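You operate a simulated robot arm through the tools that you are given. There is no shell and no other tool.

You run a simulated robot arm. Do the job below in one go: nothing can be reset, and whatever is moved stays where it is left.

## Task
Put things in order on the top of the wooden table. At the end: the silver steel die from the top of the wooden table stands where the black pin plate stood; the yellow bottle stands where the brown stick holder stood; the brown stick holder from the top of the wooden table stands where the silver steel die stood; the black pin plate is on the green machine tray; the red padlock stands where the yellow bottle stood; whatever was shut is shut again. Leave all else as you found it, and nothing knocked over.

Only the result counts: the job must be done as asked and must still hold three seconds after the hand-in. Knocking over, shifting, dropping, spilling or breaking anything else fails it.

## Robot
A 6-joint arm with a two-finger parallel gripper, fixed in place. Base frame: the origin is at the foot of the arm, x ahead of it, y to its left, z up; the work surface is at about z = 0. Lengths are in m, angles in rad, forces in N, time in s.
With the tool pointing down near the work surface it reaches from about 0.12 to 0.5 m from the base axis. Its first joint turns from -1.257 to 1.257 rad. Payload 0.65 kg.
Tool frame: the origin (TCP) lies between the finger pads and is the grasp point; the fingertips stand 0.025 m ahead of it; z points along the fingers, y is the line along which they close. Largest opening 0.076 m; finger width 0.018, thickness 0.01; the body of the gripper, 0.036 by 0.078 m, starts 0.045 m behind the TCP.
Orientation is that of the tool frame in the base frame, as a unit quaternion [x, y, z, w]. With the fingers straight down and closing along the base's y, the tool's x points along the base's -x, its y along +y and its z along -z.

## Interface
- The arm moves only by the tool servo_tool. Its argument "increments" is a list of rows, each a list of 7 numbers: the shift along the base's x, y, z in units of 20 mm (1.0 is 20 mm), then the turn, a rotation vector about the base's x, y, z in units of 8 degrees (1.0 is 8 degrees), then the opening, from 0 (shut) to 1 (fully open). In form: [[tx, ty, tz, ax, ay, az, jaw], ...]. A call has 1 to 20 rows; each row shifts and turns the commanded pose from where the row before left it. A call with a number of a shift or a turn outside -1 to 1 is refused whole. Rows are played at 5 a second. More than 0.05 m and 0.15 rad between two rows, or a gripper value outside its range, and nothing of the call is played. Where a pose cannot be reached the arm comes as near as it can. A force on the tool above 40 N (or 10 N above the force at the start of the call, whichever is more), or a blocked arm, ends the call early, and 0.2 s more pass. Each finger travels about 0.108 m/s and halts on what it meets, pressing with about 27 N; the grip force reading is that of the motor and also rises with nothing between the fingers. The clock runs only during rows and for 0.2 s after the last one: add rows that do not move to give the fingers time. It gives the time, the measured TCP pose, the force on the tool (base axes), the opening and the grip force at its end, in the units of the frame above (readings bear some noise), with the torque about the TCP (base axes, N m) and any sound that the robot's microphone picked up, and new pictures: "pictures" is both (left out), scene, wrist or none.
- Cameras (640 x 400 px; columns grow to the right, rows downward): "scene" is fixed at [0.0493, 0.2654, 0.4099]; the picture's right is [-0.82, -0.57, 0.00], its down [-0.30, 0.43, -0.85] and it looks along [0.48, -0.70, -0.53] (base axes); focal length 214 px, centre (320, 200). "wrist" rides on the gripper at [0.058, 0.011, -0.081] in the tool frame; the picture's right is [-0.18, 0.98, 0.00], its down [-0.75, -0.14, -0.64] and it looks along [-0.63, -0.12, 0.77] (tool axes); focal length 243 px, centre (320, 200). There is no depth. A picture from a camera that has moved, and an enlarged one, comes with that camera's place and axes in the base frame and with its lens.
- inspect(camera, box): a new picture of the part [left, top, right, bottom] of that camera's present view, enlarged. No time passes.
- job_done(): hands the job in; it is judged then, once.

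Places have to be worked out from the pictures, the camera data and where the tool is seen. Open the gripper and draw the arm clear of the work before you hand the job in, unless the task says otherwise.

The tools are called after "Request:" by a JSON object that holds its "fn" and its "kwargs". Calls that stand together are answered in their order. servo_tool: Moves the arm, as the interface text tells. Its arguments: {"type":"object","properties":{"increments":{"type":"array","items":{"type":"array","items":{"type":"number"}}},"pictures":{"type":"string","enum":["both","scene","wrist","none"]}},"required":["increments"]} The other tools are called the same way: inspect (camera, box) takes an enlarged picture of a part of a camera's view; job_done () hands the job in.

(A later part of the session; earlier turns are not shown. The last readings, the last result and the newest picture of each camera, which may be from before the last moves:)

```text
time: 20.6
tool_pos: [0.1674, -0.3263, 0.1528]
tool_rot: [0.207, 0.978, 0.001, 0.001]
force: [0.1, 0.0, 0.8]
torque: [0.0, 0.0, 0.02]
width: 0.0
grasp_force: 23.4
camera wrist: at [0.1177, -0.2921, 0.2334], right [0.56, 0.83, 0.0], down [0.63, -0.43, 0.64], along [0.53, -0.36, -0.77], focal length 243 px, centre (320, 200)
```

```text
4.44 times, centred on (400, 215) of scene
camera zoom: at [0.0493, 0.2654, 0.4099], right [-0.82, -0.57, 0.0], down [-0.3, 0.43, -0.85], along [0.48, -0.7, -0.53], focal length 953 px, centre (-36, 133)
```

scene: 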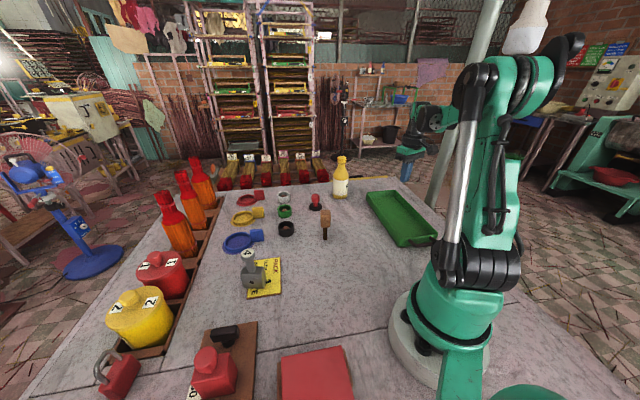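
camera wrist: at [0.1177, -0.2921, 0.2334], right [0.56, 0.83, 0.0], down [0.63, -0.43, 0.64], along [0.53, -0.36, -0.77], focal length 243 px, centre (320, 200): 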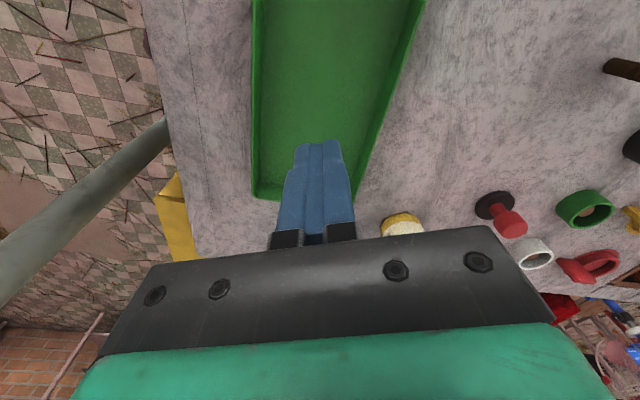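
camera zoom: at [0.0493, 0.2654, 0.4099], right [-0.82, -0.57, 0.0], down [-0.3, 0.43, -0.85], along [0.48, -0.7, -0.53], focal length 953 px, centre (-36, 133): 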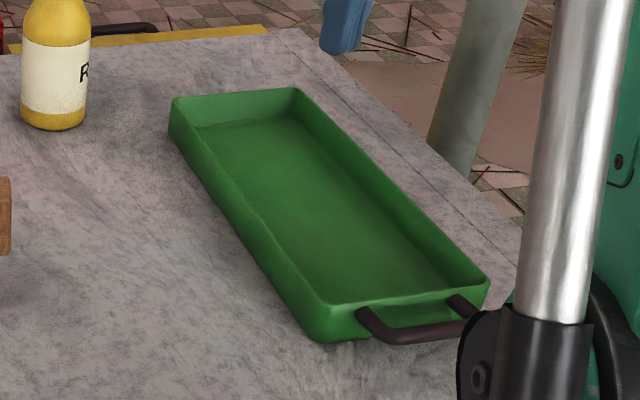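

The pin plate is still upright in its place, about (0.406, −0.225). I'll go back along the same path, regrip, and lift very slowly while watching the force to see why it slipped.

Request:
{"fn": "servo_tool", "kwargs": {"increments": [[0.897, 0.556, 0, 0, 0, 0.33, 0.6], [0.897, 0.556, 0, 0, 0, 0.33, 0.8], [0.897, 0.556, 0, 0, 0, 0.33, 0.8], [0.897, 0.556, 0, 0, 0, 0.33, 0.8], [0.897, 0.556, 0, 0, 0, 0.33, 0.8], [0.897, 0.556, 0, 0, 0, 0.33, 0.8], [0.897, 0.556, 0, 0, 0, 0.33, 0.8], [0.897, 0.556, 0, 0, 0, 0.33, 0.8], [0.897, 0.556, 0, 0, 0, 0.33, 0.8], [1, 0, -0.7, 0, 0, 0, 0.8], [1, 0, -0.7, 0, 0, 0, 0.8], [1, 0, -0.7, 0, 0, 0, 0.8], [0.9, 0, -0.7, 0, 0, 0, 0.8], [0, 0, 0, 0, 0, 0, 0.8]]}}

```text
time: 23.6
tool_pos: [0.4076, -0.2256, 0.097]
tool_rot: [0.0, 1.0, 0.0, 0.0]
force: [0.2, -0.2, 0.7]
torque: [0.04, -0.03, 0.0]
width: 0.0608
grasp_force: 0.0
camera wrist: at [0.3472, -0.2145, 0.1769], right [0.18, 0.98, 0.0], down [0.75, -0.14, 0.64], along [0.63, -0.12, -0.77], focal length 243 px, centre (320, 200)
```

scene: 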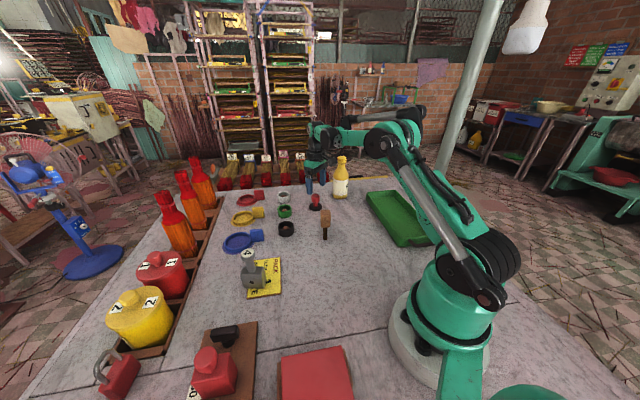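
wrist: 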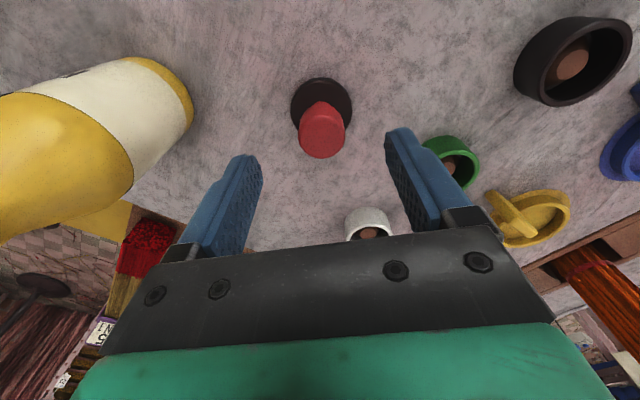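

The plate reads at (0.404, −0.2246), so I'll shift 2.5 mm inward and descend to z ≈ 0.035. Then I'll close and lift in 2 mm steps.

Request:
{"fn": "servo_tool", "kwargs": {"increments": [[-0.12, 0.03, -0.8, 0, 0, 0, 0.8], [0, 0, -0.8, 0, 0, 0, 0.8], [0, 0, -0.8, 0, 0, 0, 0.8], [0, 0, -0.7, 0, 0, 0, 0.8], [0, 0, 0, 0, 0, 0, 0.8], [0, 0, 0, 0, 0, 0, 0], [0, 0, 0, 0, 0, 0, 0], [0, 0, 0, 0, 0, 0, 0], [0, 0, 0, 0, 0, 0, 0]], "pictures": "wrist"}}

Request:
{"fn": "servo_tool", "kwargs": {"increments": [[0, 0, 0.1, 0, 0, 0, 0], [0, 0, 0.1, 0, 0, 0, 0]], "pictures": "wrist"}}

```text
time: 25.6
tool_pos: [0.4029, -0.2256, 0.0351]
tool_rot: [0.001, 1.0, 0.0, -0.001]
force: [-0.8, -0.1, -0.4]
torque: [0.02, 0.01, 0.02]
width: 0.0267
grasp_force: 27.3
camera wrist: at [0.344, -0.2148, 0.1151], right [0.18, 0.98, 0.0], down [0.75, -0.14, 0.64], along [0.63, -0.12, -0.77], focal length 243 px, centre (320, 200)
```

wrist: 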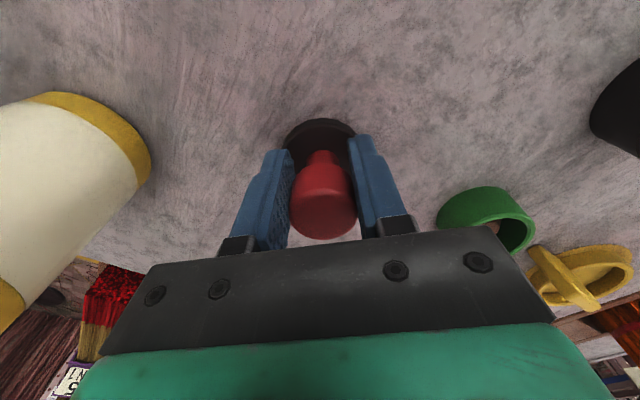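

```text
time: 26.2
tool_pos: [0.4029, -0.2251, 0.0381]
tool_rot: [0.001, 1.0, 0.0, 0.0]
force: [0.0, 0.5, -1.9]
torque: [-0.02, 0.01, 0.02]
width: 0.0268
grasp_force: 27.2
camera wrist: at [0.3438, -0.2148, 0.1189], right [0.18, 0.98, 0.0], down [0.75, -0.14, 0.64], along [0.63, -0.12, -0.77], focal length 243 px, centre (320, 200)
```

wrist: 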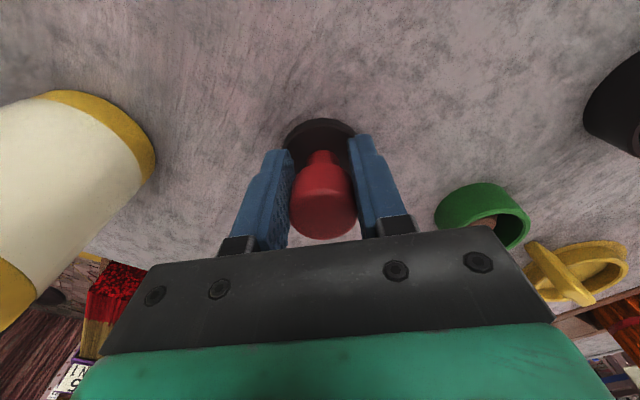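

After a 4 mm lift the plate moves with the fingers, with only about −2 N of load, so it isn't fixed. I'll keep lifting slowly and check again.

Request:
{"fn": "servo_tool", "kwargs": {"increments": [[0, 0, 0.25, 0, 0, 0, 0], [0, 0, 0.25, 0, 0, 0, 0], [0, 0, 0.25, 0, 0, 0, 0], [0, 0, 0.25, 0, 0, 0, 0]]}}

```text
time: 27.2
tool_pos: [0.4033, -0.2248, 0.0578]
tool_rot: [0.0, 1.0, 0.0, 0.0]
force: [-0.1, -0.1, -1.0]
torque: [-0.04, 0.02, 0.01]
width: 0.0268
grasp_force: 27.0
camera wrist: at [0.3444, -0.2139, 0.1385], right [0.18, 0.98, 0.0], down [0.75, -0.14, 0.64], along [0.63, -0.12, -0.77], focal length 243 px, centre (320, 200)
```

scene: 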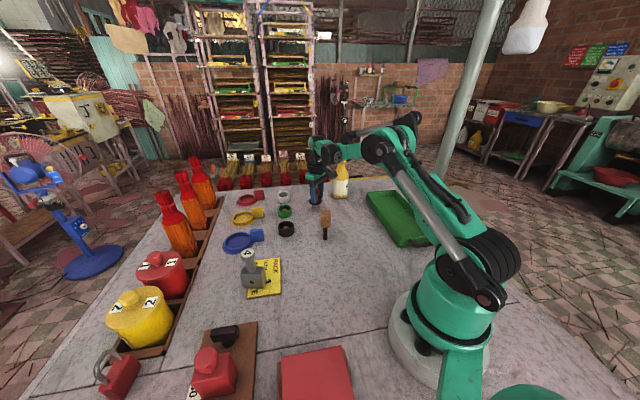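
wrist: 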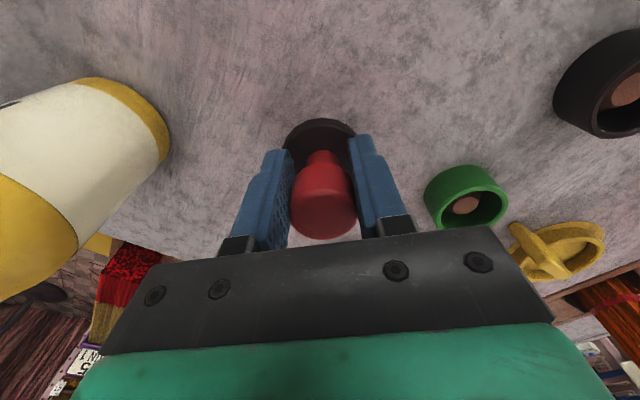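

The plate is held and clear of the table. The earlier slip probably came from the fast start, so I'll keep accelerations low: a gentle rise first, then a gradual inward move.

Request:
{"fn": "servo_tool", "kwargs": {"increments": [[0, 0, 0.3, 0, 0, 0, 0], [0, 0, 0.45, 0, 0, 0, 0], [0, 0, 0.45, 0, 0, 0, 0], [0, 0, 0.45, 0, 0, 0, 0], [-0.15, -0.05, 0.3, 0, 0, 0, 0], [-0.3, -0.12, 0.15, 0, 0, 0, 0], [-0.45, -0.19, 0, 0, 0, 0, 0], [-0.55, -0.23, 0, 0, 0, 0, 0], [-0.55, -0.23, 0, 0, 0, 0, 0], [-0.55, -0.23, 0, 0, 0, 0, 0], [-0.55, -0.23, 0, 0, 0, 0, 0], [-0.55, -0.23, 0, 0, 0, 0, 0]]}}

```text
time: 29.8
tool_pos: [0.3305, -0.2555, 0.1012]
tool_rot: [0.0, 1.0, 0.0, 0.0]
force: [0.5, 0.2, -1.4]
torque: [-0.02, 0.02, 0.0]
width: 0.0267
grasp_force: 27.2
camera wrist: at [0.2709, -0.2434, 0.1815], right [0.18, 0.98, 0.0], down [0.75, -0.14, 0.64], along [0.63, -0.12, -0.77], focal length 243 px, centre (320, 200)
```

scene: 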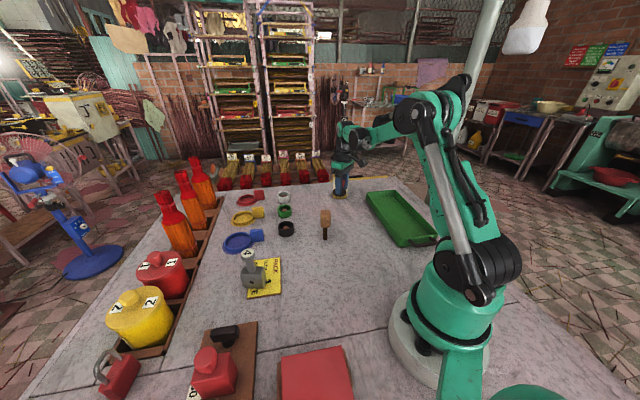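
wrist: 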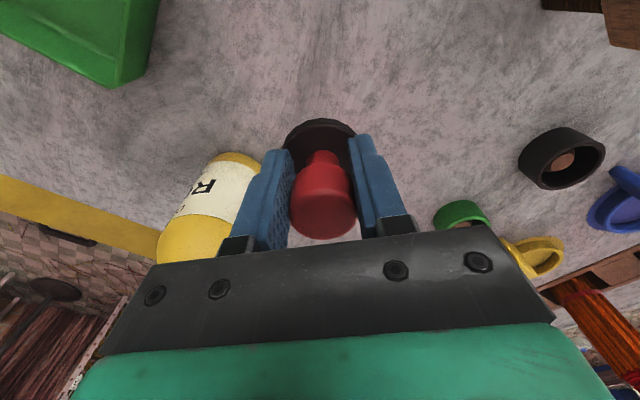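

It's still held. I'll continue steadily to the tray centre at z ≈ 0.10.

Request:
{"fn": "servo_tool", "kwargs": {"increments": [[-0.548, -0.233, 0, 0, 0, -0.2, 0], [-0.548, -0.233, 0, 0, 0, -0.2, 0], [-0.548, -0.233, 0, 0, 0, -0.2, 0], [-0.548, -0.233, 0, 0, 0, -0.2, 0], [-0.548, -0.233, 0, 0, 0, -0.2, 0], [-0.548, -0.233, 0, 0, 0, -0.2, 0], [-0.548, -0.233, 0, 0, 0, -0.2, 0], [-0.548, -0.233, 0, 0, 0, -0.2, 0], [-0.548, -0.233, 0, 0, 0, -0.2, 0], [-0.548, -0.233, 0, 0, 0, -0.2, 0], [-0.548, -0.233, 0, 0, 0, -0.2, 0], [-0.548, -0.233, 0, 0, 0, -0.2, 0], [-0.548, -0.233, 0, 0, 0, -0.2, 0], [-0.548, -0.233, 0, 0, 0, -0.2, 0], [-0.548, -0.233, 0, 0, 0, -0.2, 0], [0, 0, 0, 0, 0, 0, 0]]}}

```text
time: 33.2
tool_pos: [0.1662, -0.3251, 0.1026]
tool_rot: [0.208, 0.978, 0.001, 0.0]
force: [0.8, 1.3, -1.5]
torque: [0.01, 0.0, -0.06]
width: 0.0266
grasp_force: 27.3
camera wrist: at [0.1157, -0.2922, 0.1824], right [0.57, 0.82, 0.0], down [0.63, -0.43, 0.64], along [0.53, -0.37, -0.77], focal length 243 px, centre (320, 200)
```

scene: 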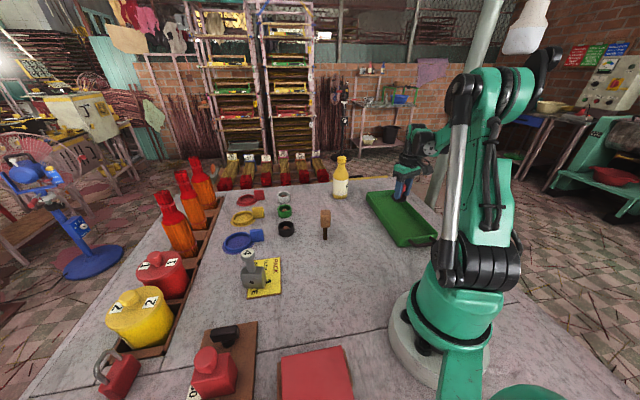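
wrist: 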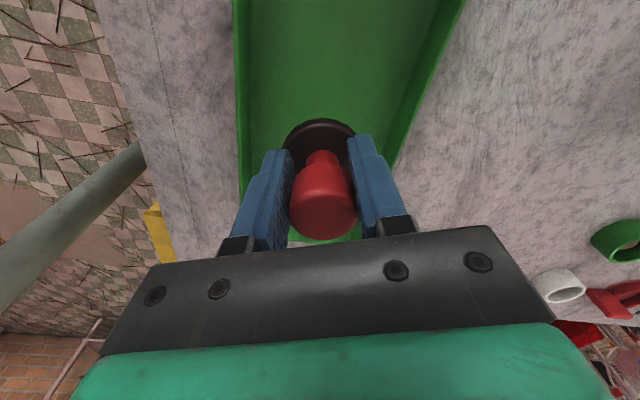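

The plate is over the middle of the tray, so I'll lower to just above the floor.

Request:
{"fn": "servo_tool", "kwargs": {"increments": [[0, 0, -0.3, 0, 0, 0, 0], [0, 0, -0.5, 0, 0, 0, 0], [0, 0, -0.5, 0, 0, 0, 0], [0, 0, -0.5, 0, 0, 0, 0], [0, 0, -0.5, 0, 0, 0, 0], [0, 0, -0.4, 0, 0, 0, 0], [0, 0, -0.2, 0, 0, 0, 0], [0, 0, 0, 0, 0, 0, 0]]}}

```text
time: 35.0
tool_pos: [0.1641, -0.3267, 0.0431]
tool_rot: [0.208, 0.978, 0.0, 0.0]
force: [0.4, 1.0, -1.2]
torque: [-0.04, 0.01, 0.02]
width: 0.0265
grasp_force: 26.6
camera wrist: at [0.1154, -0.2922, 0.1237], right [0.57, 0.82, 0.0], down [0.63, -0.43, 0.64], along [0.53, -0.37, -0.77], focal length 243 px, centre (320, 200)
```

scene: 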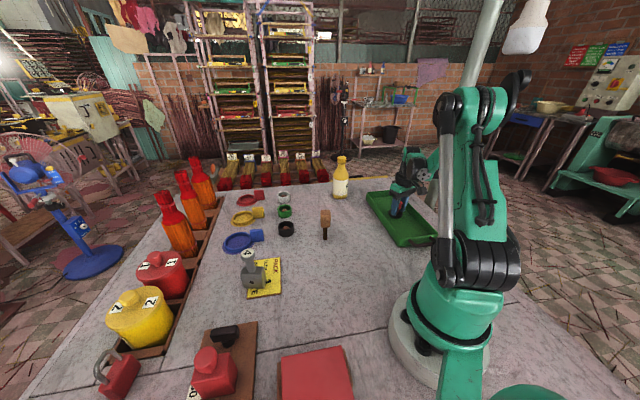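
wrist: 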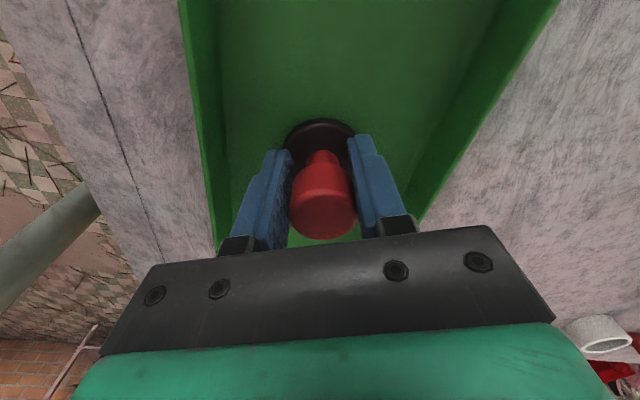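

Not touching yet (z 0.043, force unchanged), so I'll step down in small increments until contact.

Request:
{"fn": "servo_tool", "kwargs": {"increments": [[0, 0, -0.1, 0, 0, 0, 0], [0, 0, -0.1, 0, 0, 0, 0]], "pictures": "none"}}

Request:
{"fn": "servo_tool", "kwargs": {"increments": [[0, 0, -0.05, 0, 0, 0, 0], [0, 0, 0, 0, 0, 0, 0]], "pictures": "wrist"}}

```text
time: 35.6
tool_pos: [0.1653, -0.3254, 0.0388]
tool_rot: [0.208, 0.978, 0.001, 0.0]
force: [-0.4, 0.8, -1.3]
torque: [-0.03, -0.01, 0.0]
width: 0.0266
grasp_force: 27.0
```

```text
time: 36.2
tool_pos: [0.1653, -0.3268, 0.0381]
tool_rot: [0.208, 0.978, 0.001, -0.001]
force: [-1.7, 1.5, 12.1]
torque: [0.0, -0.08, 0.01]
width: 0.027
grasp_force: 26.5
camera wrist: at [0.1151, -0.2922, 0.1188], right [0.57, 0.82, 0.0], down [0.63, -0.43, 0.64], along [0.53, -0.37, -0.77], focal length 243 px, centre (320, 200)
```

wrist: 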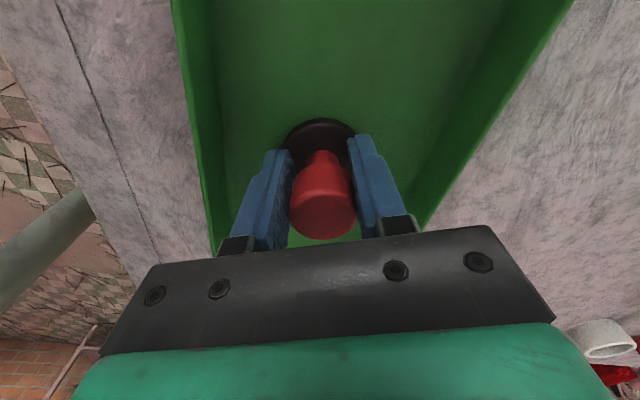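

Contact with the tray floor registered at z ≈ 0.038 (12 N). I'll open the jaws part-way and rise straight up.

Request:
{"fn": "servo_tool", "kwargs": {"increments": [[0, 0, 0.02, 0, 0, 0, 0.5], [0, 0, 0, 0, 0, 0, 0.6], [0, 0, 0, 0, 0, 0, 0.6], [0, 0, 0.5, 0, 0, 0, 0.6], [0, 0, 1, 0, 0, 0, 0.6], [0, 0, 1, 0, 0, 0, 0.6], [0, 0, 1, 0, 0, 0, 0.6], [0, 0, 1, 0, 0, 0, 0.6], [0, 0, 1, 0, 0, 0, 0.6], [0, 0, 0, 0, 0, 0, 0.6]]}}

```text
time: 38.4
tool_pos: [0.1665, -0.3259, 0.1496]
tool_rot: [0.208, 0.978, 0.0, 0.0]
force: [0.4, -0.4, -0.3]
torque: [0.01, -0.02, 0.02]
width: 0.0456
grasp_force: 0.0
camera wrist: at [0.1149, -0.2912, 0.2295], right [0.57, 0.82, 0.0], down [0.63, -0.43, 0.64], along [0.53, -0.37, -0.77], focal length 243 px, centre (320, 200)
```

scene: 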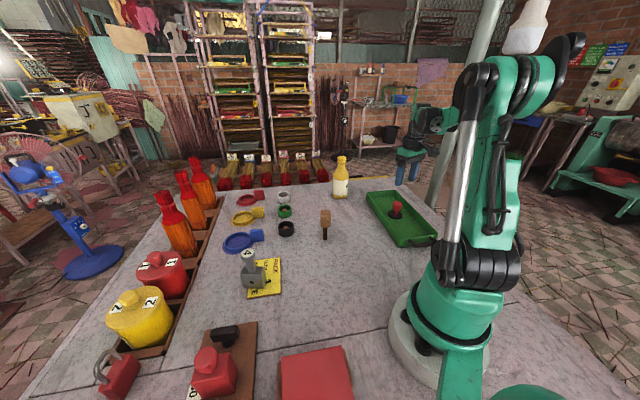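
wrist: 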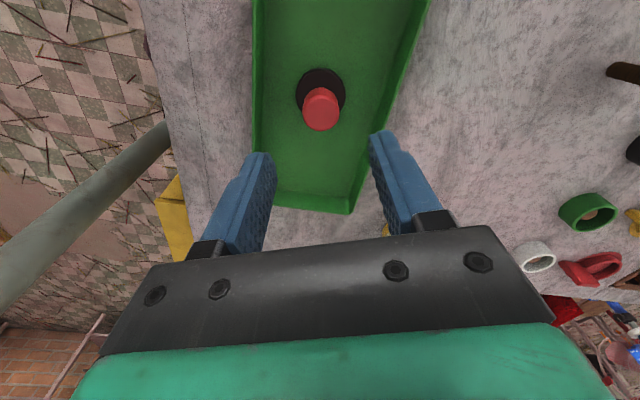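

The pin plate stands in the tray. Now I'll go to the die, raising to about z = 0.2 and moving across to it.

Request:
{"fn": "servo_tool", "kwargs": {"increments": [[0, 0, 1, 0, 0, 0, 0.8], [0.35, 0.98, 0.8, 0, 0, 0.25, 0.8], [0.35, 0.98, 0.7, 0, 0, 0.25, 0.8], [0.35, 0.98, 0, 0, 0, 0.25, 0.8], [0.35, 0.98, 0, 0, 0, 0.25, 0.8], [0.35, 0.98, 0, 0, 0, 0.25, 0.8], [0.35, 0.98, 0, 0, 0, 0.25, 0.8], [0.35, 0.98, 0, 0, 0, 0.25, 0.8], [0.35, 0.98, 0, 0, 0, 0.25, 0.8], [0.35, 0.98, 0, 0, 0, 0.25, 0.8], [0.35, 0.98, 0, 0, 0, 0.25, 0.8], [0.35, 0.98, 0, 0, 0, 0.25, 0.8], [0.35, 0.98, 0, 0, 0, 0.25, 0.8], [0.35, 0.98, 0, 0, 0, 0, 0.8], [0.35, 0.98, 0, 0, 0, 0, 0.8], [0.35, 0.98, 0, 0, 0, 0, 0.8], [0.35, 0.98, 0, 0, 0, 0, 0.8], [0.35, 0.98, 0, 0, 0, 0, 0.8], [0.35, 0.98, 0, 0, 0, 0, 0.8], [0, 0, 0, 0, 0, 0, 0.8]]}}

```text
time: 42.6
tool_pos: [0.291, 0.0248, 0.1973]
tool_rot: [0.0, 1.0, 0.0, -0.001]
force: [-0.5, -1.3, -0.2]
torque: [-0.02, -0.02, -0.02]
width: 0.0608
grasp_force: 0.1
camera wrist: at [0.231, 0.0368, 0.2786], right [0.18, 0.98, 0.0], down [0.75, -0.14, 0.64], along [0.63, -0.12, -0.77], focal length 243 px, centre (320, 200)
```

scene: 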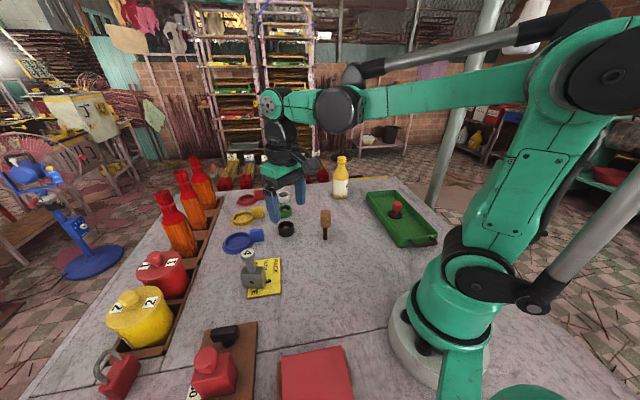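
wrist: 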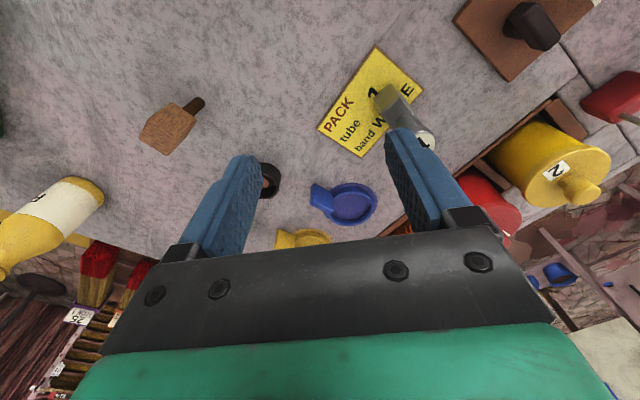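

I'll move closer to the die so its knob sits unobstructed between the fingers, then take a precise measurement.

Request:
{"fn": "servo_tool", "kwargs": {"increments": [[0.2, 1, 0, 0, 0, 0, 0.8], [0.2, 1, 0, 0, 0, 0, 0.8], [0.2, 1, 0, 0, 0, 0, 0.8], [0.2, 0.6, -0.5, 0, 0, 0, 0.8], [0, 0, -0.5, 0, 0, 0, 0.8], [0, 0, 0, 0, 0, 0, 0.8]]}}

Request:
{"fn": "inspect", "kwargs": {"camera": "wrist", "box": [250, 40, 410, 160]}}

Request:
{"fn": "inspect", "kwargs": {"camera": "scene", "box": [225, 230, 305, 310]}}

```text
time: 44.0
tool_pos: [0.3077, 0.0989, 0.1776]
tool_rot: [0.0, 1.0, 0.0, -0.001]
force: [-0.3, -0.5, -0.4]
torque: [0.0, 0.06, -0.01]
width: 0.0607
grasp_force: 0.0
camera wrist: at [0.248, 0.1104, 0.2581], right [0.18, 0.98, 0.0], down [0.75, -0.14, 0.64], along [0.63, -0.12, -0.77], focal length 243 px, centre (320, 200)
```

scene: 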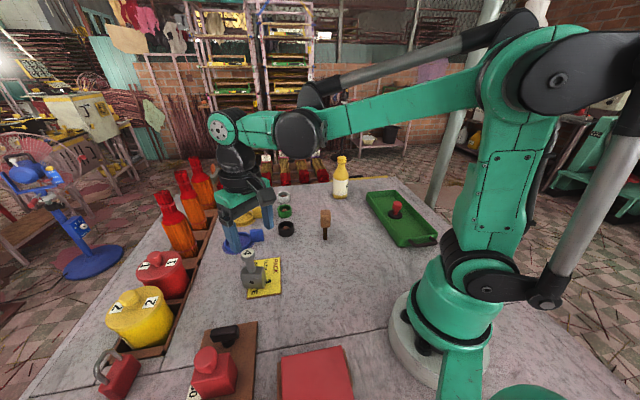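
wrist: 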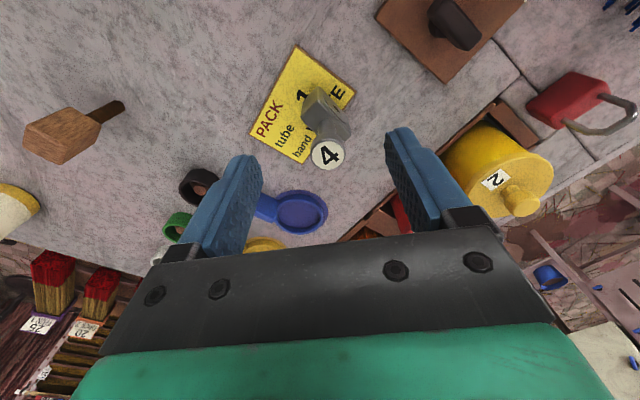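

```text
3.33 times, centred on (330, 100) of wrist
camera zoom: at [0.248, 0.1104, 0.2581], right [0.18, 0.98, 0.0], down [0.75, -0.14, 0.64], along [0.63, -0.12, -0.77], focal length 809 px, centre (287, 533)
```

zoom: 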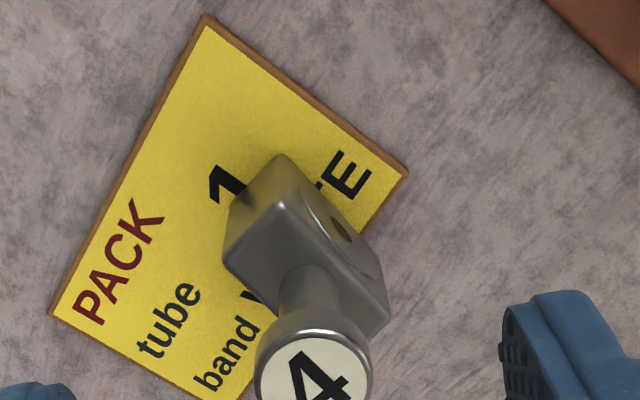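

```text
5.00 times, centred on (265, 270) of scene
camera zoom: at [0.0493, 0.2654, 0.4099], right [-0.82, -0.57, 0.0], down [-0.3, 0.43, -0.85], along [0.48, -0.7, -0.53], focal length 1072 px, centre (595, -150)
```

zoom: 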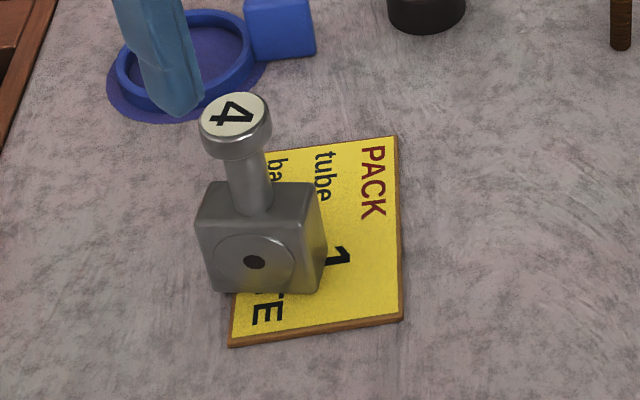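

The die's knob top is at about (0.335, 0.100, 0.100). I'll move over it to z ≈ 0.13 and check that the knob is centred between the fingers.

Request:
{"fn": "servo_tool", "kwargs": {"increments": [[0.675, 0.02, 0, 0, 0, 0, 0.8], [0.675, 0.02, -0.4, 0, 0, 0, 0.8], [0, 0, -1, 0, 0, 0, 0.8], [0, 0, -1, 0, 0, 0, 0.8], [0, 0, 0, 0, 0, 0, 0.8]]}}

Request:
{"fn": "inspect", "kwargs": {"camera": "wrist", "box": [240, 80, 400, 240]}}

Request:
{"fn": "inspect", "kwargs": {"camera": "scene", "box": [200, 200, 300, 300]}}

```text
time: 45.2
tool_pos: [0.3342, 0.0981, 0.1305]
tool_rot: [0.0, 1.0, 0.0, 0.0]
force: [0.0, 0.6, -0.3]
torque: [0.01, -0.04, 0.0]
width: 0.0608
grasp_force: 0.0
camera wrist: at [0.2755, 0.1095, 0.2103], right [0.18, 0.98, 0.0], down [0.75, -0.14, 0.64], along [0.63, -0.12, -0.77], focal length 243 px, centre (320, 200)
```

scene: 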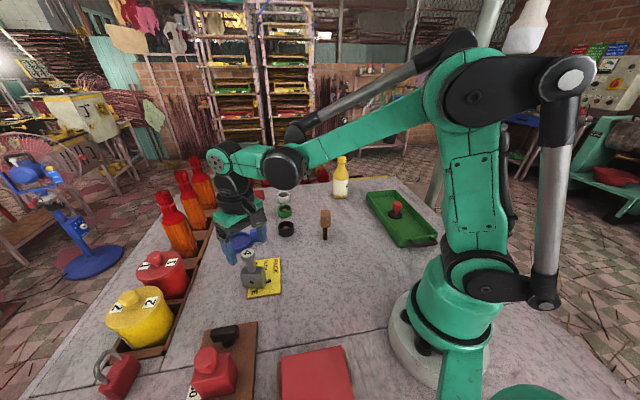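
wrist: 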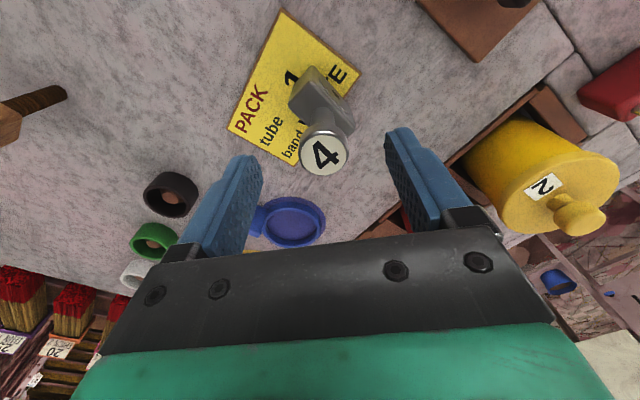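

```text
2.50 times, centred on (320, 160) of wrist
camera zoom: at [0.2755, 0.1095, 0.2103], right [0.18, 0.98, 0.0], down [0.75, -0.14, 0.64], along [0.63, -0.12, -0.77], focal length 606 px, centre (320, 300)
```

zoom: 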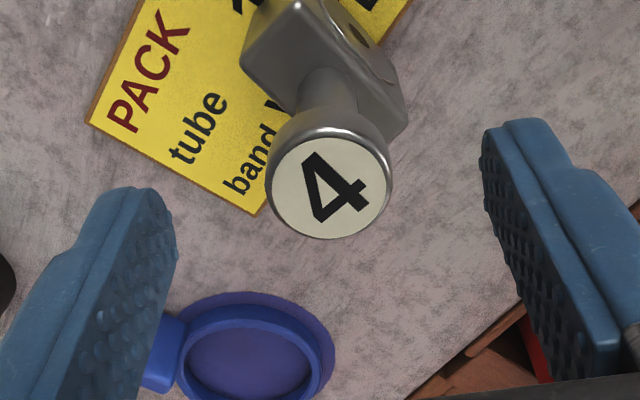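

```text
4.00 times, centred on (250, 250) of scene
camera zoom: at [0.0493, 0.2654, 0.4099], right [-0.82, -0.57, 0.0], down [-0.3, 0.43, -0.85], along [0.48, -0.7, -0.53], focal length 858 px, centre (600, 0)
```

zoom: 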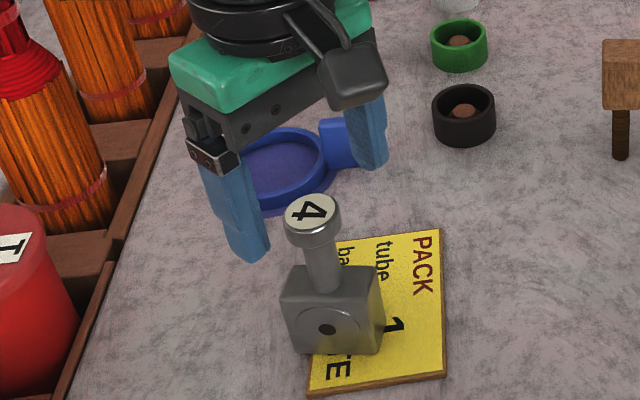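

The knob reads at about (0.336, 0.100). I'll nudge 1.5 mm, descend to z ≈ 0.092 and close on it.

Request:
{"fn": "servo_tool", "kwargs": {"increments": [[0.08, 0.06, -0.64, 0, 0, 0, 0.8], [0, 0, -0.64, 0, 0, 0, 0.8], [0, 0, -0.64, 0, 0, 0, 0.8], [0, 0, 0, 0, 0, 0, 0.8], [0, 0, 0, 0, 0, 0, 0.4], [0, 0, 0, 0, 0, 0, 0], [0, 0, 0, 0, 0, 0, 0], [0, 0, 0, 0, 0, 0, 0], [0, 0, 0, 0, 0, 0, 0]]}}

```text
time: 47.2
tool_pos: [0.3372, 0.1003, 0.0913]
tool_rot: [-0.001, 1.0, 0.0, 0.0]
force: [0.2, -0.1, -0.9]
torque: [0.02, 0.02, 0.02]
width: 0.0262
grasp_force: 26.9
camera wrist: at [0.2766, 0.1115, 0.1717], right [0.18, 0.98, 0.0], down [0.75, -0.14, 0.64], along [0.63, -0.12, -0.77], focal length 243 px, centre (320, 200)
```

scene: 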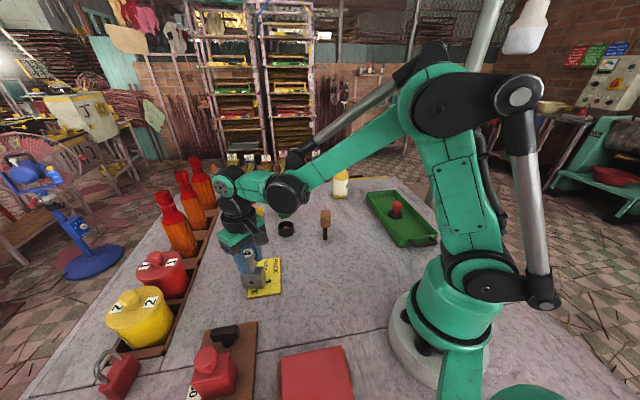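
wrist: 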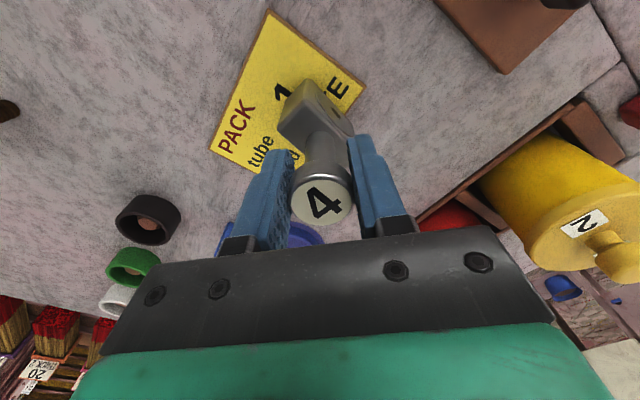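

The knob is gripped (width 0.026) and the die's place is recorded as about (0.3365, 0.100). I'll lift gently and check the load.

Request:
{"fn": "servo_tool", "kwargs": {"increments": [[0, 0, 0.05, 0, 0, 0, 0], [0, 0, 0.1, 0, 0, 0, 0], [0, 0, 0.15, 0, 0, 0, 0], [0, 0, 0.2, 0, 0, 0, 0], [0, 0, 0.2, 0, 0, 0, 0], [0, 0, 0.2, 0, 0, 0, 0]]}}

```text
time: 48.6
tool_pos: [0.3359, 0.1006, 0.1083]
tool_rot: [0.0, 1.0, 0.0, 0.0]
force: [0.4, -0.5, -4.6]
torque: [0.02, 0.03, 0.04]
width: 0.0261
grasp_force: 27.1
camera wrist: at [0.2764, 0.1116, 0.19], right [0.18, 0.98, 0.0], down [0.75, -0.14, 0.64], along [0.63, -0.12, -0.77], focal length 243 px, centre (320, 200)
```

scene: 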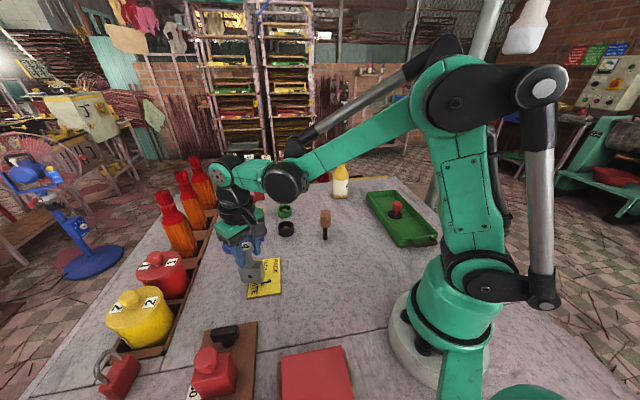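
wrist: 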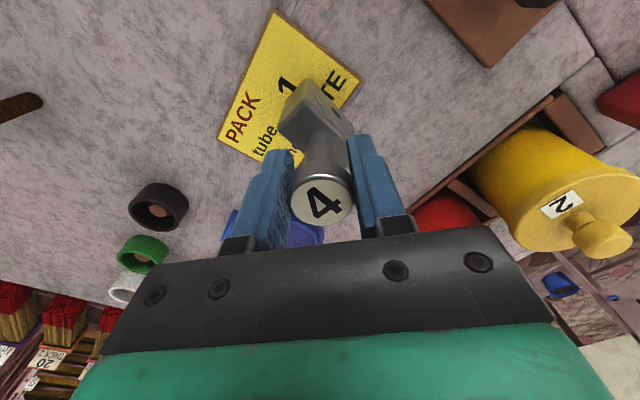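

The die is lifted (about 4.6 N) and stable. I'll rise to z ≈ 0.14 and carry it smoothly toward the pin plate's former place, staying well clear of the stick holder.

Request:
{"fn": "servo_tool", "kwargs": {"increments": [[0, 0, 0.3, 0, 0, 0, 0], [0, 0, 0.45, 0, 0, 0, 0], [0, 0, 0.45, 0, 0, 0, 0], [0.1, -0.2, 0.35, 0, 0, 0, 0], [0.15, -0.4, 0.1, 0, 0, 0, 0], [0.2, -0.6, 0, 0, 0, 0, 0], [0.2, -0.6, 0, 0, 0, 0, 0], [0.2, -0.6, 0, 0, 0, 0, 0], [0.2, -0.6, 0, 0, 0, 0, 0], [0.2, -0.6, 0, 0, 0, 0, 0], [0.2, -0.6, 0, 0, 0, 0, 0], [0.2, -0.6, 0, 0, 0, 0, 0], [0.2, -0.6, 0, 0, 0, 0, 0], [0.2, -0.6, 0, 0, 0, 0, 0], [0.2, -0.6, 0, 0, 0, 0, 0], [0.2, -0.6, 0, 0, 0, 0, 0], [0.2, -0.6, 0, 0, 0, 0, 0], [0.2, -0.6, 0, 0, 0, 0, 0]]}}

```text
time: 52.4
tool_pos: [0.3912, -0.0677, 0.1429]
tool_rot: [-0.001, 1.0, 0.001, 0.0]
force: [-0.1, -0.4, -4.3]
torque: [0.0, 0.05, -0.01]
width: 0.0264
grasp_force: 27.2
camera wrist: at [0.3331, -0.0563, 0.2231], right [0.18, 0.98, 0.0], down [0.75, -0.14, 0.64], along [0.63, -0.12, -0.77], focal length 243 px, centre (320, 200)
```

scene: 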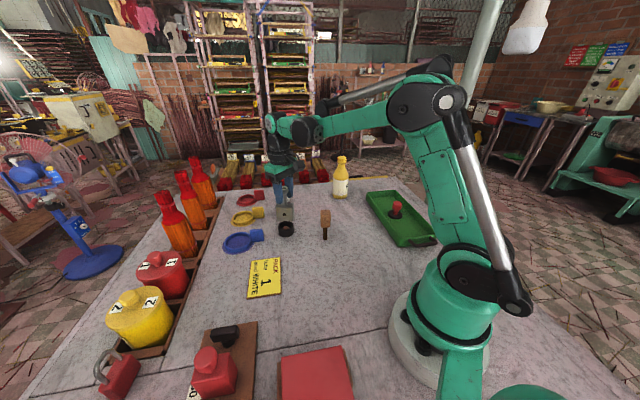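
wrist: 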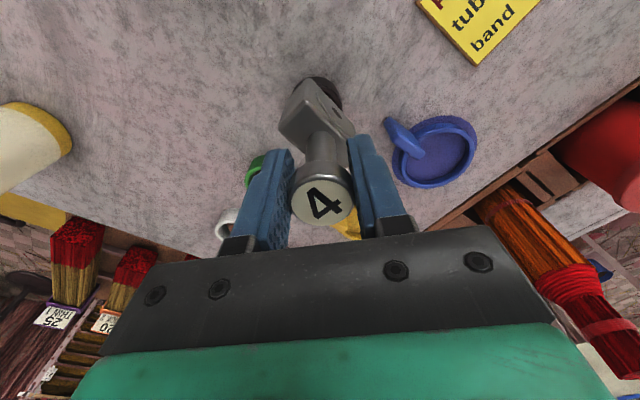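

The die is halfway and stable. I'll continue to (0.405, −0.225) at the same height.

Request:
{"fn": "servo_tool", "kwargs": {"increments": [[0.053, -0.605, 0, 0, 0, 0, 0], [0.053, -0.605, 0, 0, 0, 0, 0], [0.053, -0.605, 0, 0, 0, 0, 0], [0.053, -0.605, 0, 0, 0, 0, 0], [0.053, -0.605, 0, 0, 0, 0, 0], [0.053, -0.605, 0, 0, 0, 0, 0], [0.053, -0.605, 0, 0, 0, 0, 0], [0.053, -0.605, 0, 0, 0, 0, 0], [0.053, -0.605, 0, 0, 0, 0, 0], [0.053, -0.605, 0, 0, 0, 0, 0], [0.053, -0.605, 0, 0, 0, 0, 0], [0.053, -0.605, 0, 0, 0, 0, 0], [0.053, -0.605, 0, 0, 0, 0, 0], [0, 0, 0, 0, 0, 0, 0]]}}

```text
time: 55.4
tool_pos: [0.408, -0.2253, 0.1432]
tool_rot: [0.0, 1.0, -0.001, 0.0]
force: [0.2, 0.1, -4.5]
torque: [0.02, -0.01, -0.03]
width: 0.0266
grasp_force: 26.8
camera wrist: at [0.3487, -0.2133, 0.223], right [0.18, 0.98, 0.0], down [0.75, -0.14, 0.64], along [0.63, -0.12, -0.77], focal length 243 px, centre (320, 200)
```

scene: 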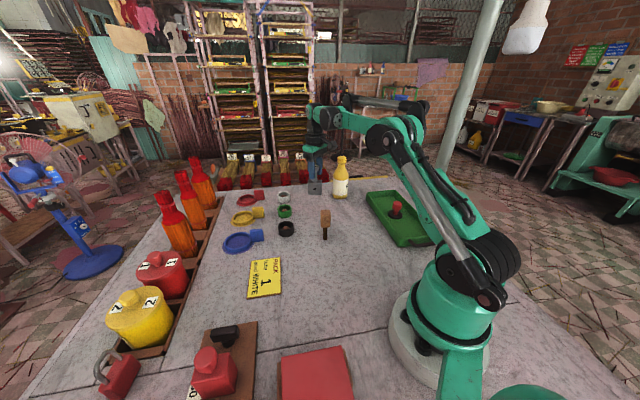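
wrist: 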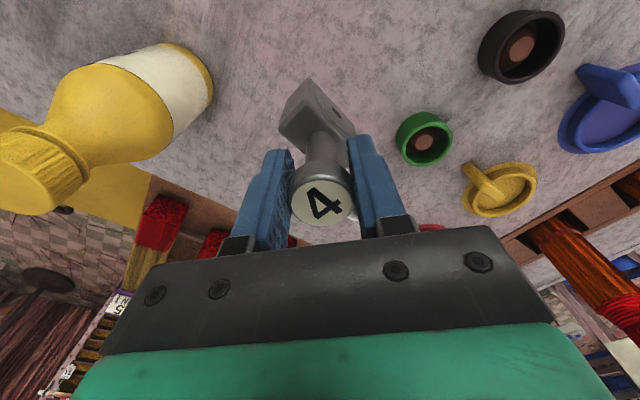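

I'm over the spot and about 2 mm too far out in x, so I'll correct that and lower to just above the table.

Request:
{"fn": "servo_tool", "kwargs": {"increments": [[-0.1, 0, -0.3, 0, 0, 0, 0], [0, 0, -0.5, 0, 0, 0, 0], [0, 0, -0.5, 0, 0, 0, 0], [0, 0, -0.5, 0, 0, 0, 0], [0, 0, -0.4, 0, 0, 0, 0], [0, 0, -0.3, 0, 0, 0, 0], [0, 0, 0, 0, 0, 0, 0]]}}

Request:
{"fn": "inspect", "kwargs": {"camera": "scene", "box": [280, 150, 360, 230]}}

```text
time: 57.0
tool_pos: [0.4053, -0.2233, 0.0938]
tool_rot: [0.0, 1.0, 0.0, 0.001]
force: [-0.5, -0.5, -4.6]
torque: [0.0, 0.02, 0.01]
width: 0.0263
grasp_force: 27.1
camera wrist: at [0.3464, -0.2121, 0.1734], right [0.18, 0.98, 0.0], down [0.75, -0.14, 0.64], along [0.63, -0.12, -0.77], focal length 243 px, centre (320, 200)
```

scene: 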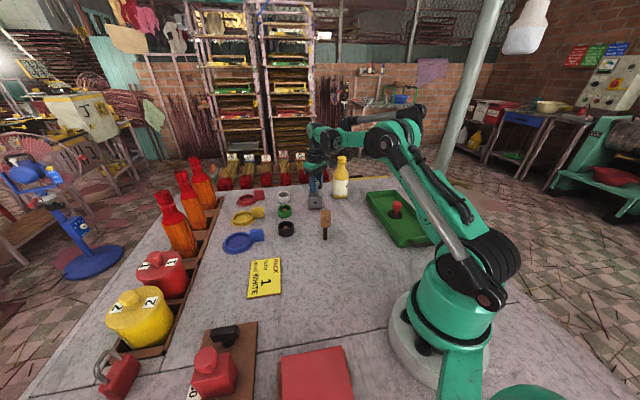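
wrist: 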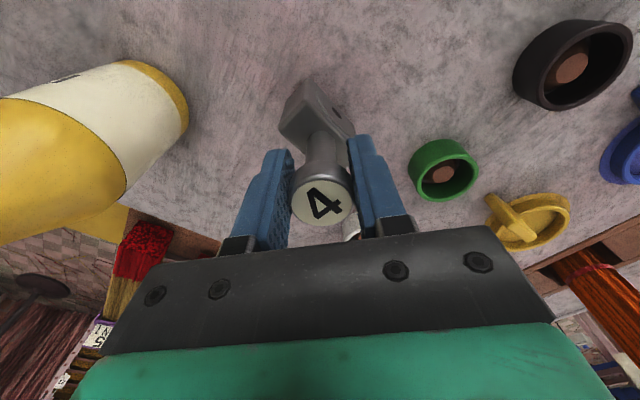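

```text
5.00 times, centred on (320, 190) of scene
camera zoom: at [0.0493, 0.2654, 0.4099], right [-0.82, -0.57, 0.0], down [-0.3, 0.43, -0.85], along [0.48, -0.7, -0.53], focal length 1072 px, centre (320, 250)
```

zoom: 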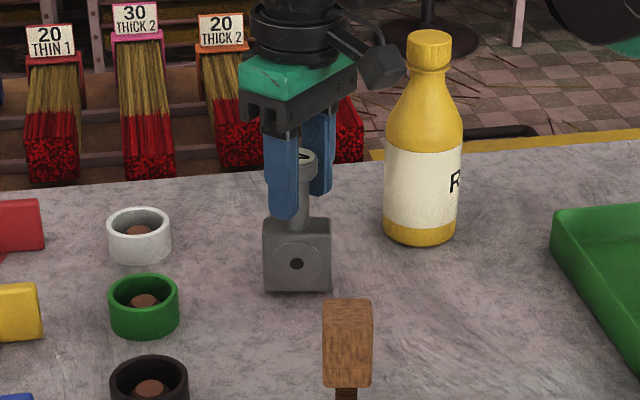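

Position is good to within about 1–2 mm. I'll step down gently to touch, with a small y trim.

Request:
{"fn": "servo_tool", "kwargs": {"increments": [[0, -0.06, -0.1, 0, 0, 0, 0], [0, 0, -0.1, 0, 0, 0, 0]], "pictures": "none"}}

Request:
{"fn": "servo_tool", "kwargs": {"increments": [[0, 0, -0.05, 0, 0, 0, 0], [0, 0, 0, 0, 0, 0, 0]], "pictures": "wrist"}}

```text
time: 57.6
tool_pos: [0.405, -0.225, 0.0893]
tool_rot: [0.001, 1.0, 0.0, 0.0]
force: [0.1, 0.5, -4.1]
torque: [-0.01, 0.01, 0.0]
width: 0.0263
grasp_force: 27.2
```

```text
time: 58.2
tool_pos: [0.4057, -0.2255, 0.0891]
tool_rot: [-0.001, 1.0, 0.0, 0.0]
force: [-0.2, 0.3, -4.4]
torque: [-0.02, 0.01, -0.01]
width: 0.0263
grasp_force: 27.8
camera wrist: at [0.3457, -0.2141, 0.1684], right [0.18, 0.98, 0.0], down [0.75, -0.14, 0.64], along [0.63, -0.12, -0.77], focal length 243 px, centre (320, 200)
```

wrist: 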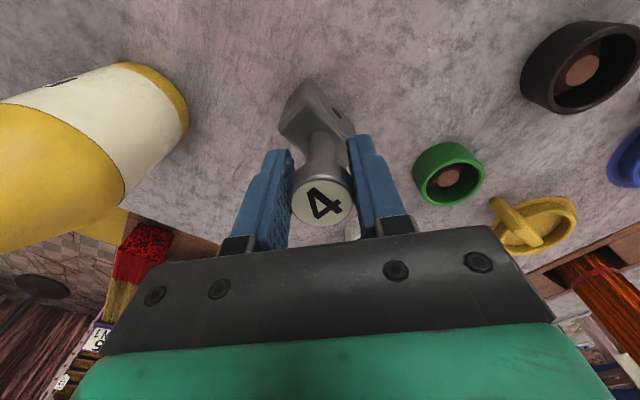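

No contact yet at z ≈ 0.089, so I'll continue in 1 mm steps.

Request:
{"fn": "servo_tool", "kwargs": {"increments": [[0, 0, -0.05, 0, 0, 0, 0], [0, 0, 0, 0, 0, 0, 0]], "pictures": "none"}}

Request:
{"fn": "servo_tool", "kwargs": {"increments": [[0, 0, -0.05, 0, 0, 0, 0], [0, 0, 0, 0, 0, 0, 0]], "pictures": "none"}}

```text
time: 58.8
tool_pos: [0.4054, -0.2262, 0.0878]
tool_rot: [0.0, 1.0, 0.0, 0.0]
force: [0.3, -0.1, -1.5]
torque: [-0.03, 0.05, -0.04]
width: 0.0264
grasp_force: 26.5
```

```text
time: 59.4
tool_pos: [0.4051, -0.2253, 0.0859]
tool_rot: [-0.001, 1.0, 0.0, 0.001]
force: [6.5, 4.1, 20.7]
torque: [0.03, -0.13, 0.01]
width: 0.0264
grasp_force: 27.0
```

Contact is confirmed and the die is on the table. I'll ease off 1 mm, open the jaws and rise straight up.

Request:
{"fn": "servo_tool", "kwargs": {"increments": [[0, 0, 0.05, 0, 0, 0, 0], [0, 0, 0, 0, 0, 0, 0.3], [0, 0, 0, 0, 0, 0, 0.7], [0, 0, 0, 0, 0, 0, 0.8], [0, 0, 0.5, 0, 0, 0, 0.8], [0, 0, 1, 0, 0, 0, 0.8], [0, 0, 0.8, 0, 0, 0, 0.8], [0, 0, 0, 0, 0, 0, 0.8]]}}

Request:
{"fn": "inspect", "kwargs": {"camera": "scene", "box": [280, 150, 360, 230]}}

```text
time: 61.2
tool_pos: [0.4055, -0.2267, 0.1323]
tool_rot: [0.0, 1.0, 0.0, 0.0]
force: [0.0, 0.9, -0.1]
torque: [0.01, 0.01, -0.03]
width: 0.0612
grasp_force: 0.1
camera wrist: at [0.3463, -0.2149, 0.2134], right [0.18, 0.98, 0.0], down [0.75, -0.14, 0.64], along [0.63, -0.12, -0.77], focal length 243 px, centre (320, 200)
```

scene: 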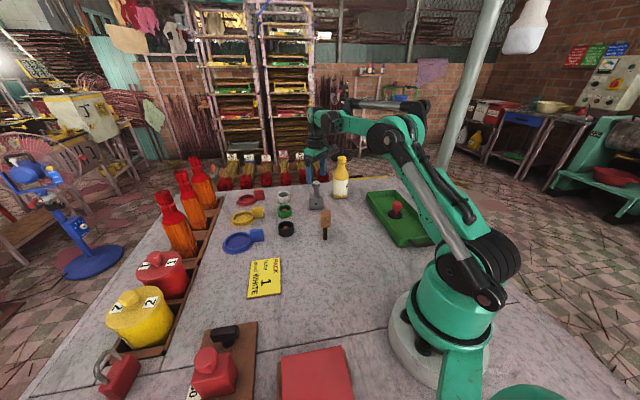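
wrist: 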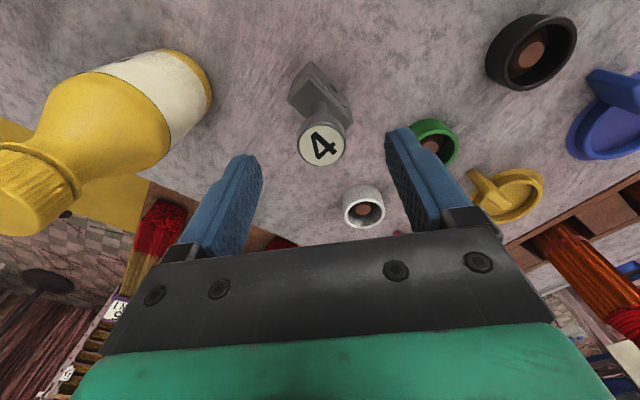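

```text
5.00 times, centred on (320, 190) of scene
camera zoom: at [0.0493, 0.2654, 0.4099], right [-0.82, -0.57, 0.0], down [-0.3, 0.43, -0.85], along [0.48, -0.7, -0.53], focal length 1072 px, centre (320, 250)
```

zoom: 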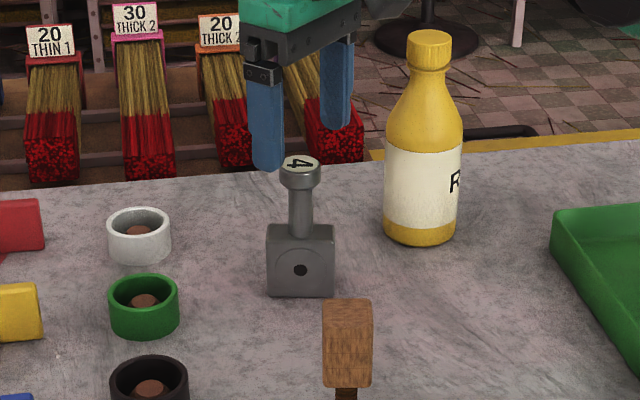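

The die stands upright at about (0.404, −0.225). Next is the stick holder: I'll rise, move over it and yaw about 36° so the jaws line up with its block faces.

Request:
{"fn": "servo_tool", "kwargs": {"increments": [[-0.6, 0.5, 0.6, 0, 0, 0, 0.8], [-0.9, 0.85, 0.6, 0, 0, 0.75, 0.8], [-0.9, 0.85, 0.6, 0, 0, 0.75, 0.8], [-0.9, 0.85, 0.6, 0, 0, 0.75, 0.8], [-0.9, 0.85, 0.4, 0, 0, 0.75, 0.8], [-0.9, 0.85, 0, 0, 0, 0.75, 0.8], [-0.9, 0.85, 0, 0, 0, 0.75, 0.8], [0, 0, 0, 0, 0, 0, 0.8], [0, 0, 0, 0, 0, 0, 0.8]]}}

Request:
{"fn": "inspect", "kwargs": {"camera": "wrist", "box": [260, 20, 400, 150]}}

```text
time: 63.2
tool_pos: [0.2858, -0.1151, 0.1909]
tool_rot: [-0.309, 0.951, 0.001, 0.001]
force: [0.0, -1.0, 0.8]
torque: [0.04, -0.03, 0.01]
width: 0.0609
grasp_force: 0.1
camera wrist: at [0.2307, -0.1396, 0.2707], right [-0.43, 0.9, 0.0], down [0.69, 0.33, 0.64], along [0.58, 0.28, -0.77], focal length 243 px, centre (320, 200)
```

scene: 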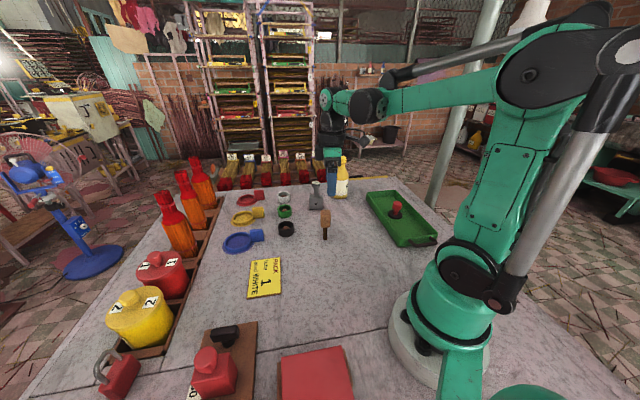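
wrist: 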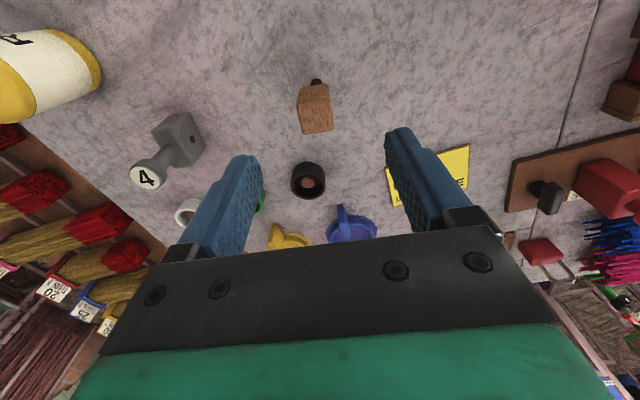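

```text
3.08 times, centred on (330, 85) of wrist
camera zoom: at [0.2307, -0.1396, 0.2707], right [-0.43, 0.9, 0.0], down [0.69, 0.33, 0.64], along [0.58, 0.28, -0.77], focal length 746 px, centre (289, 554)
```

zoom: 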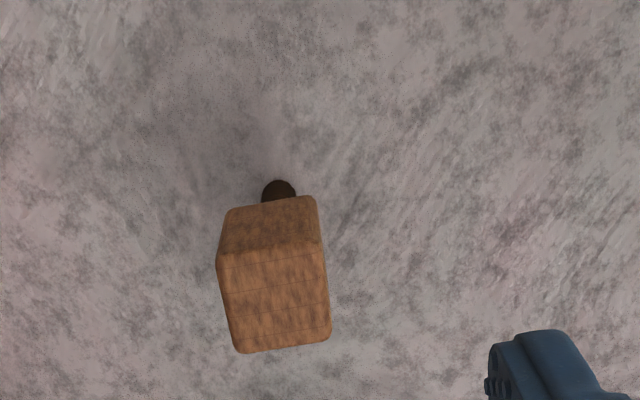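

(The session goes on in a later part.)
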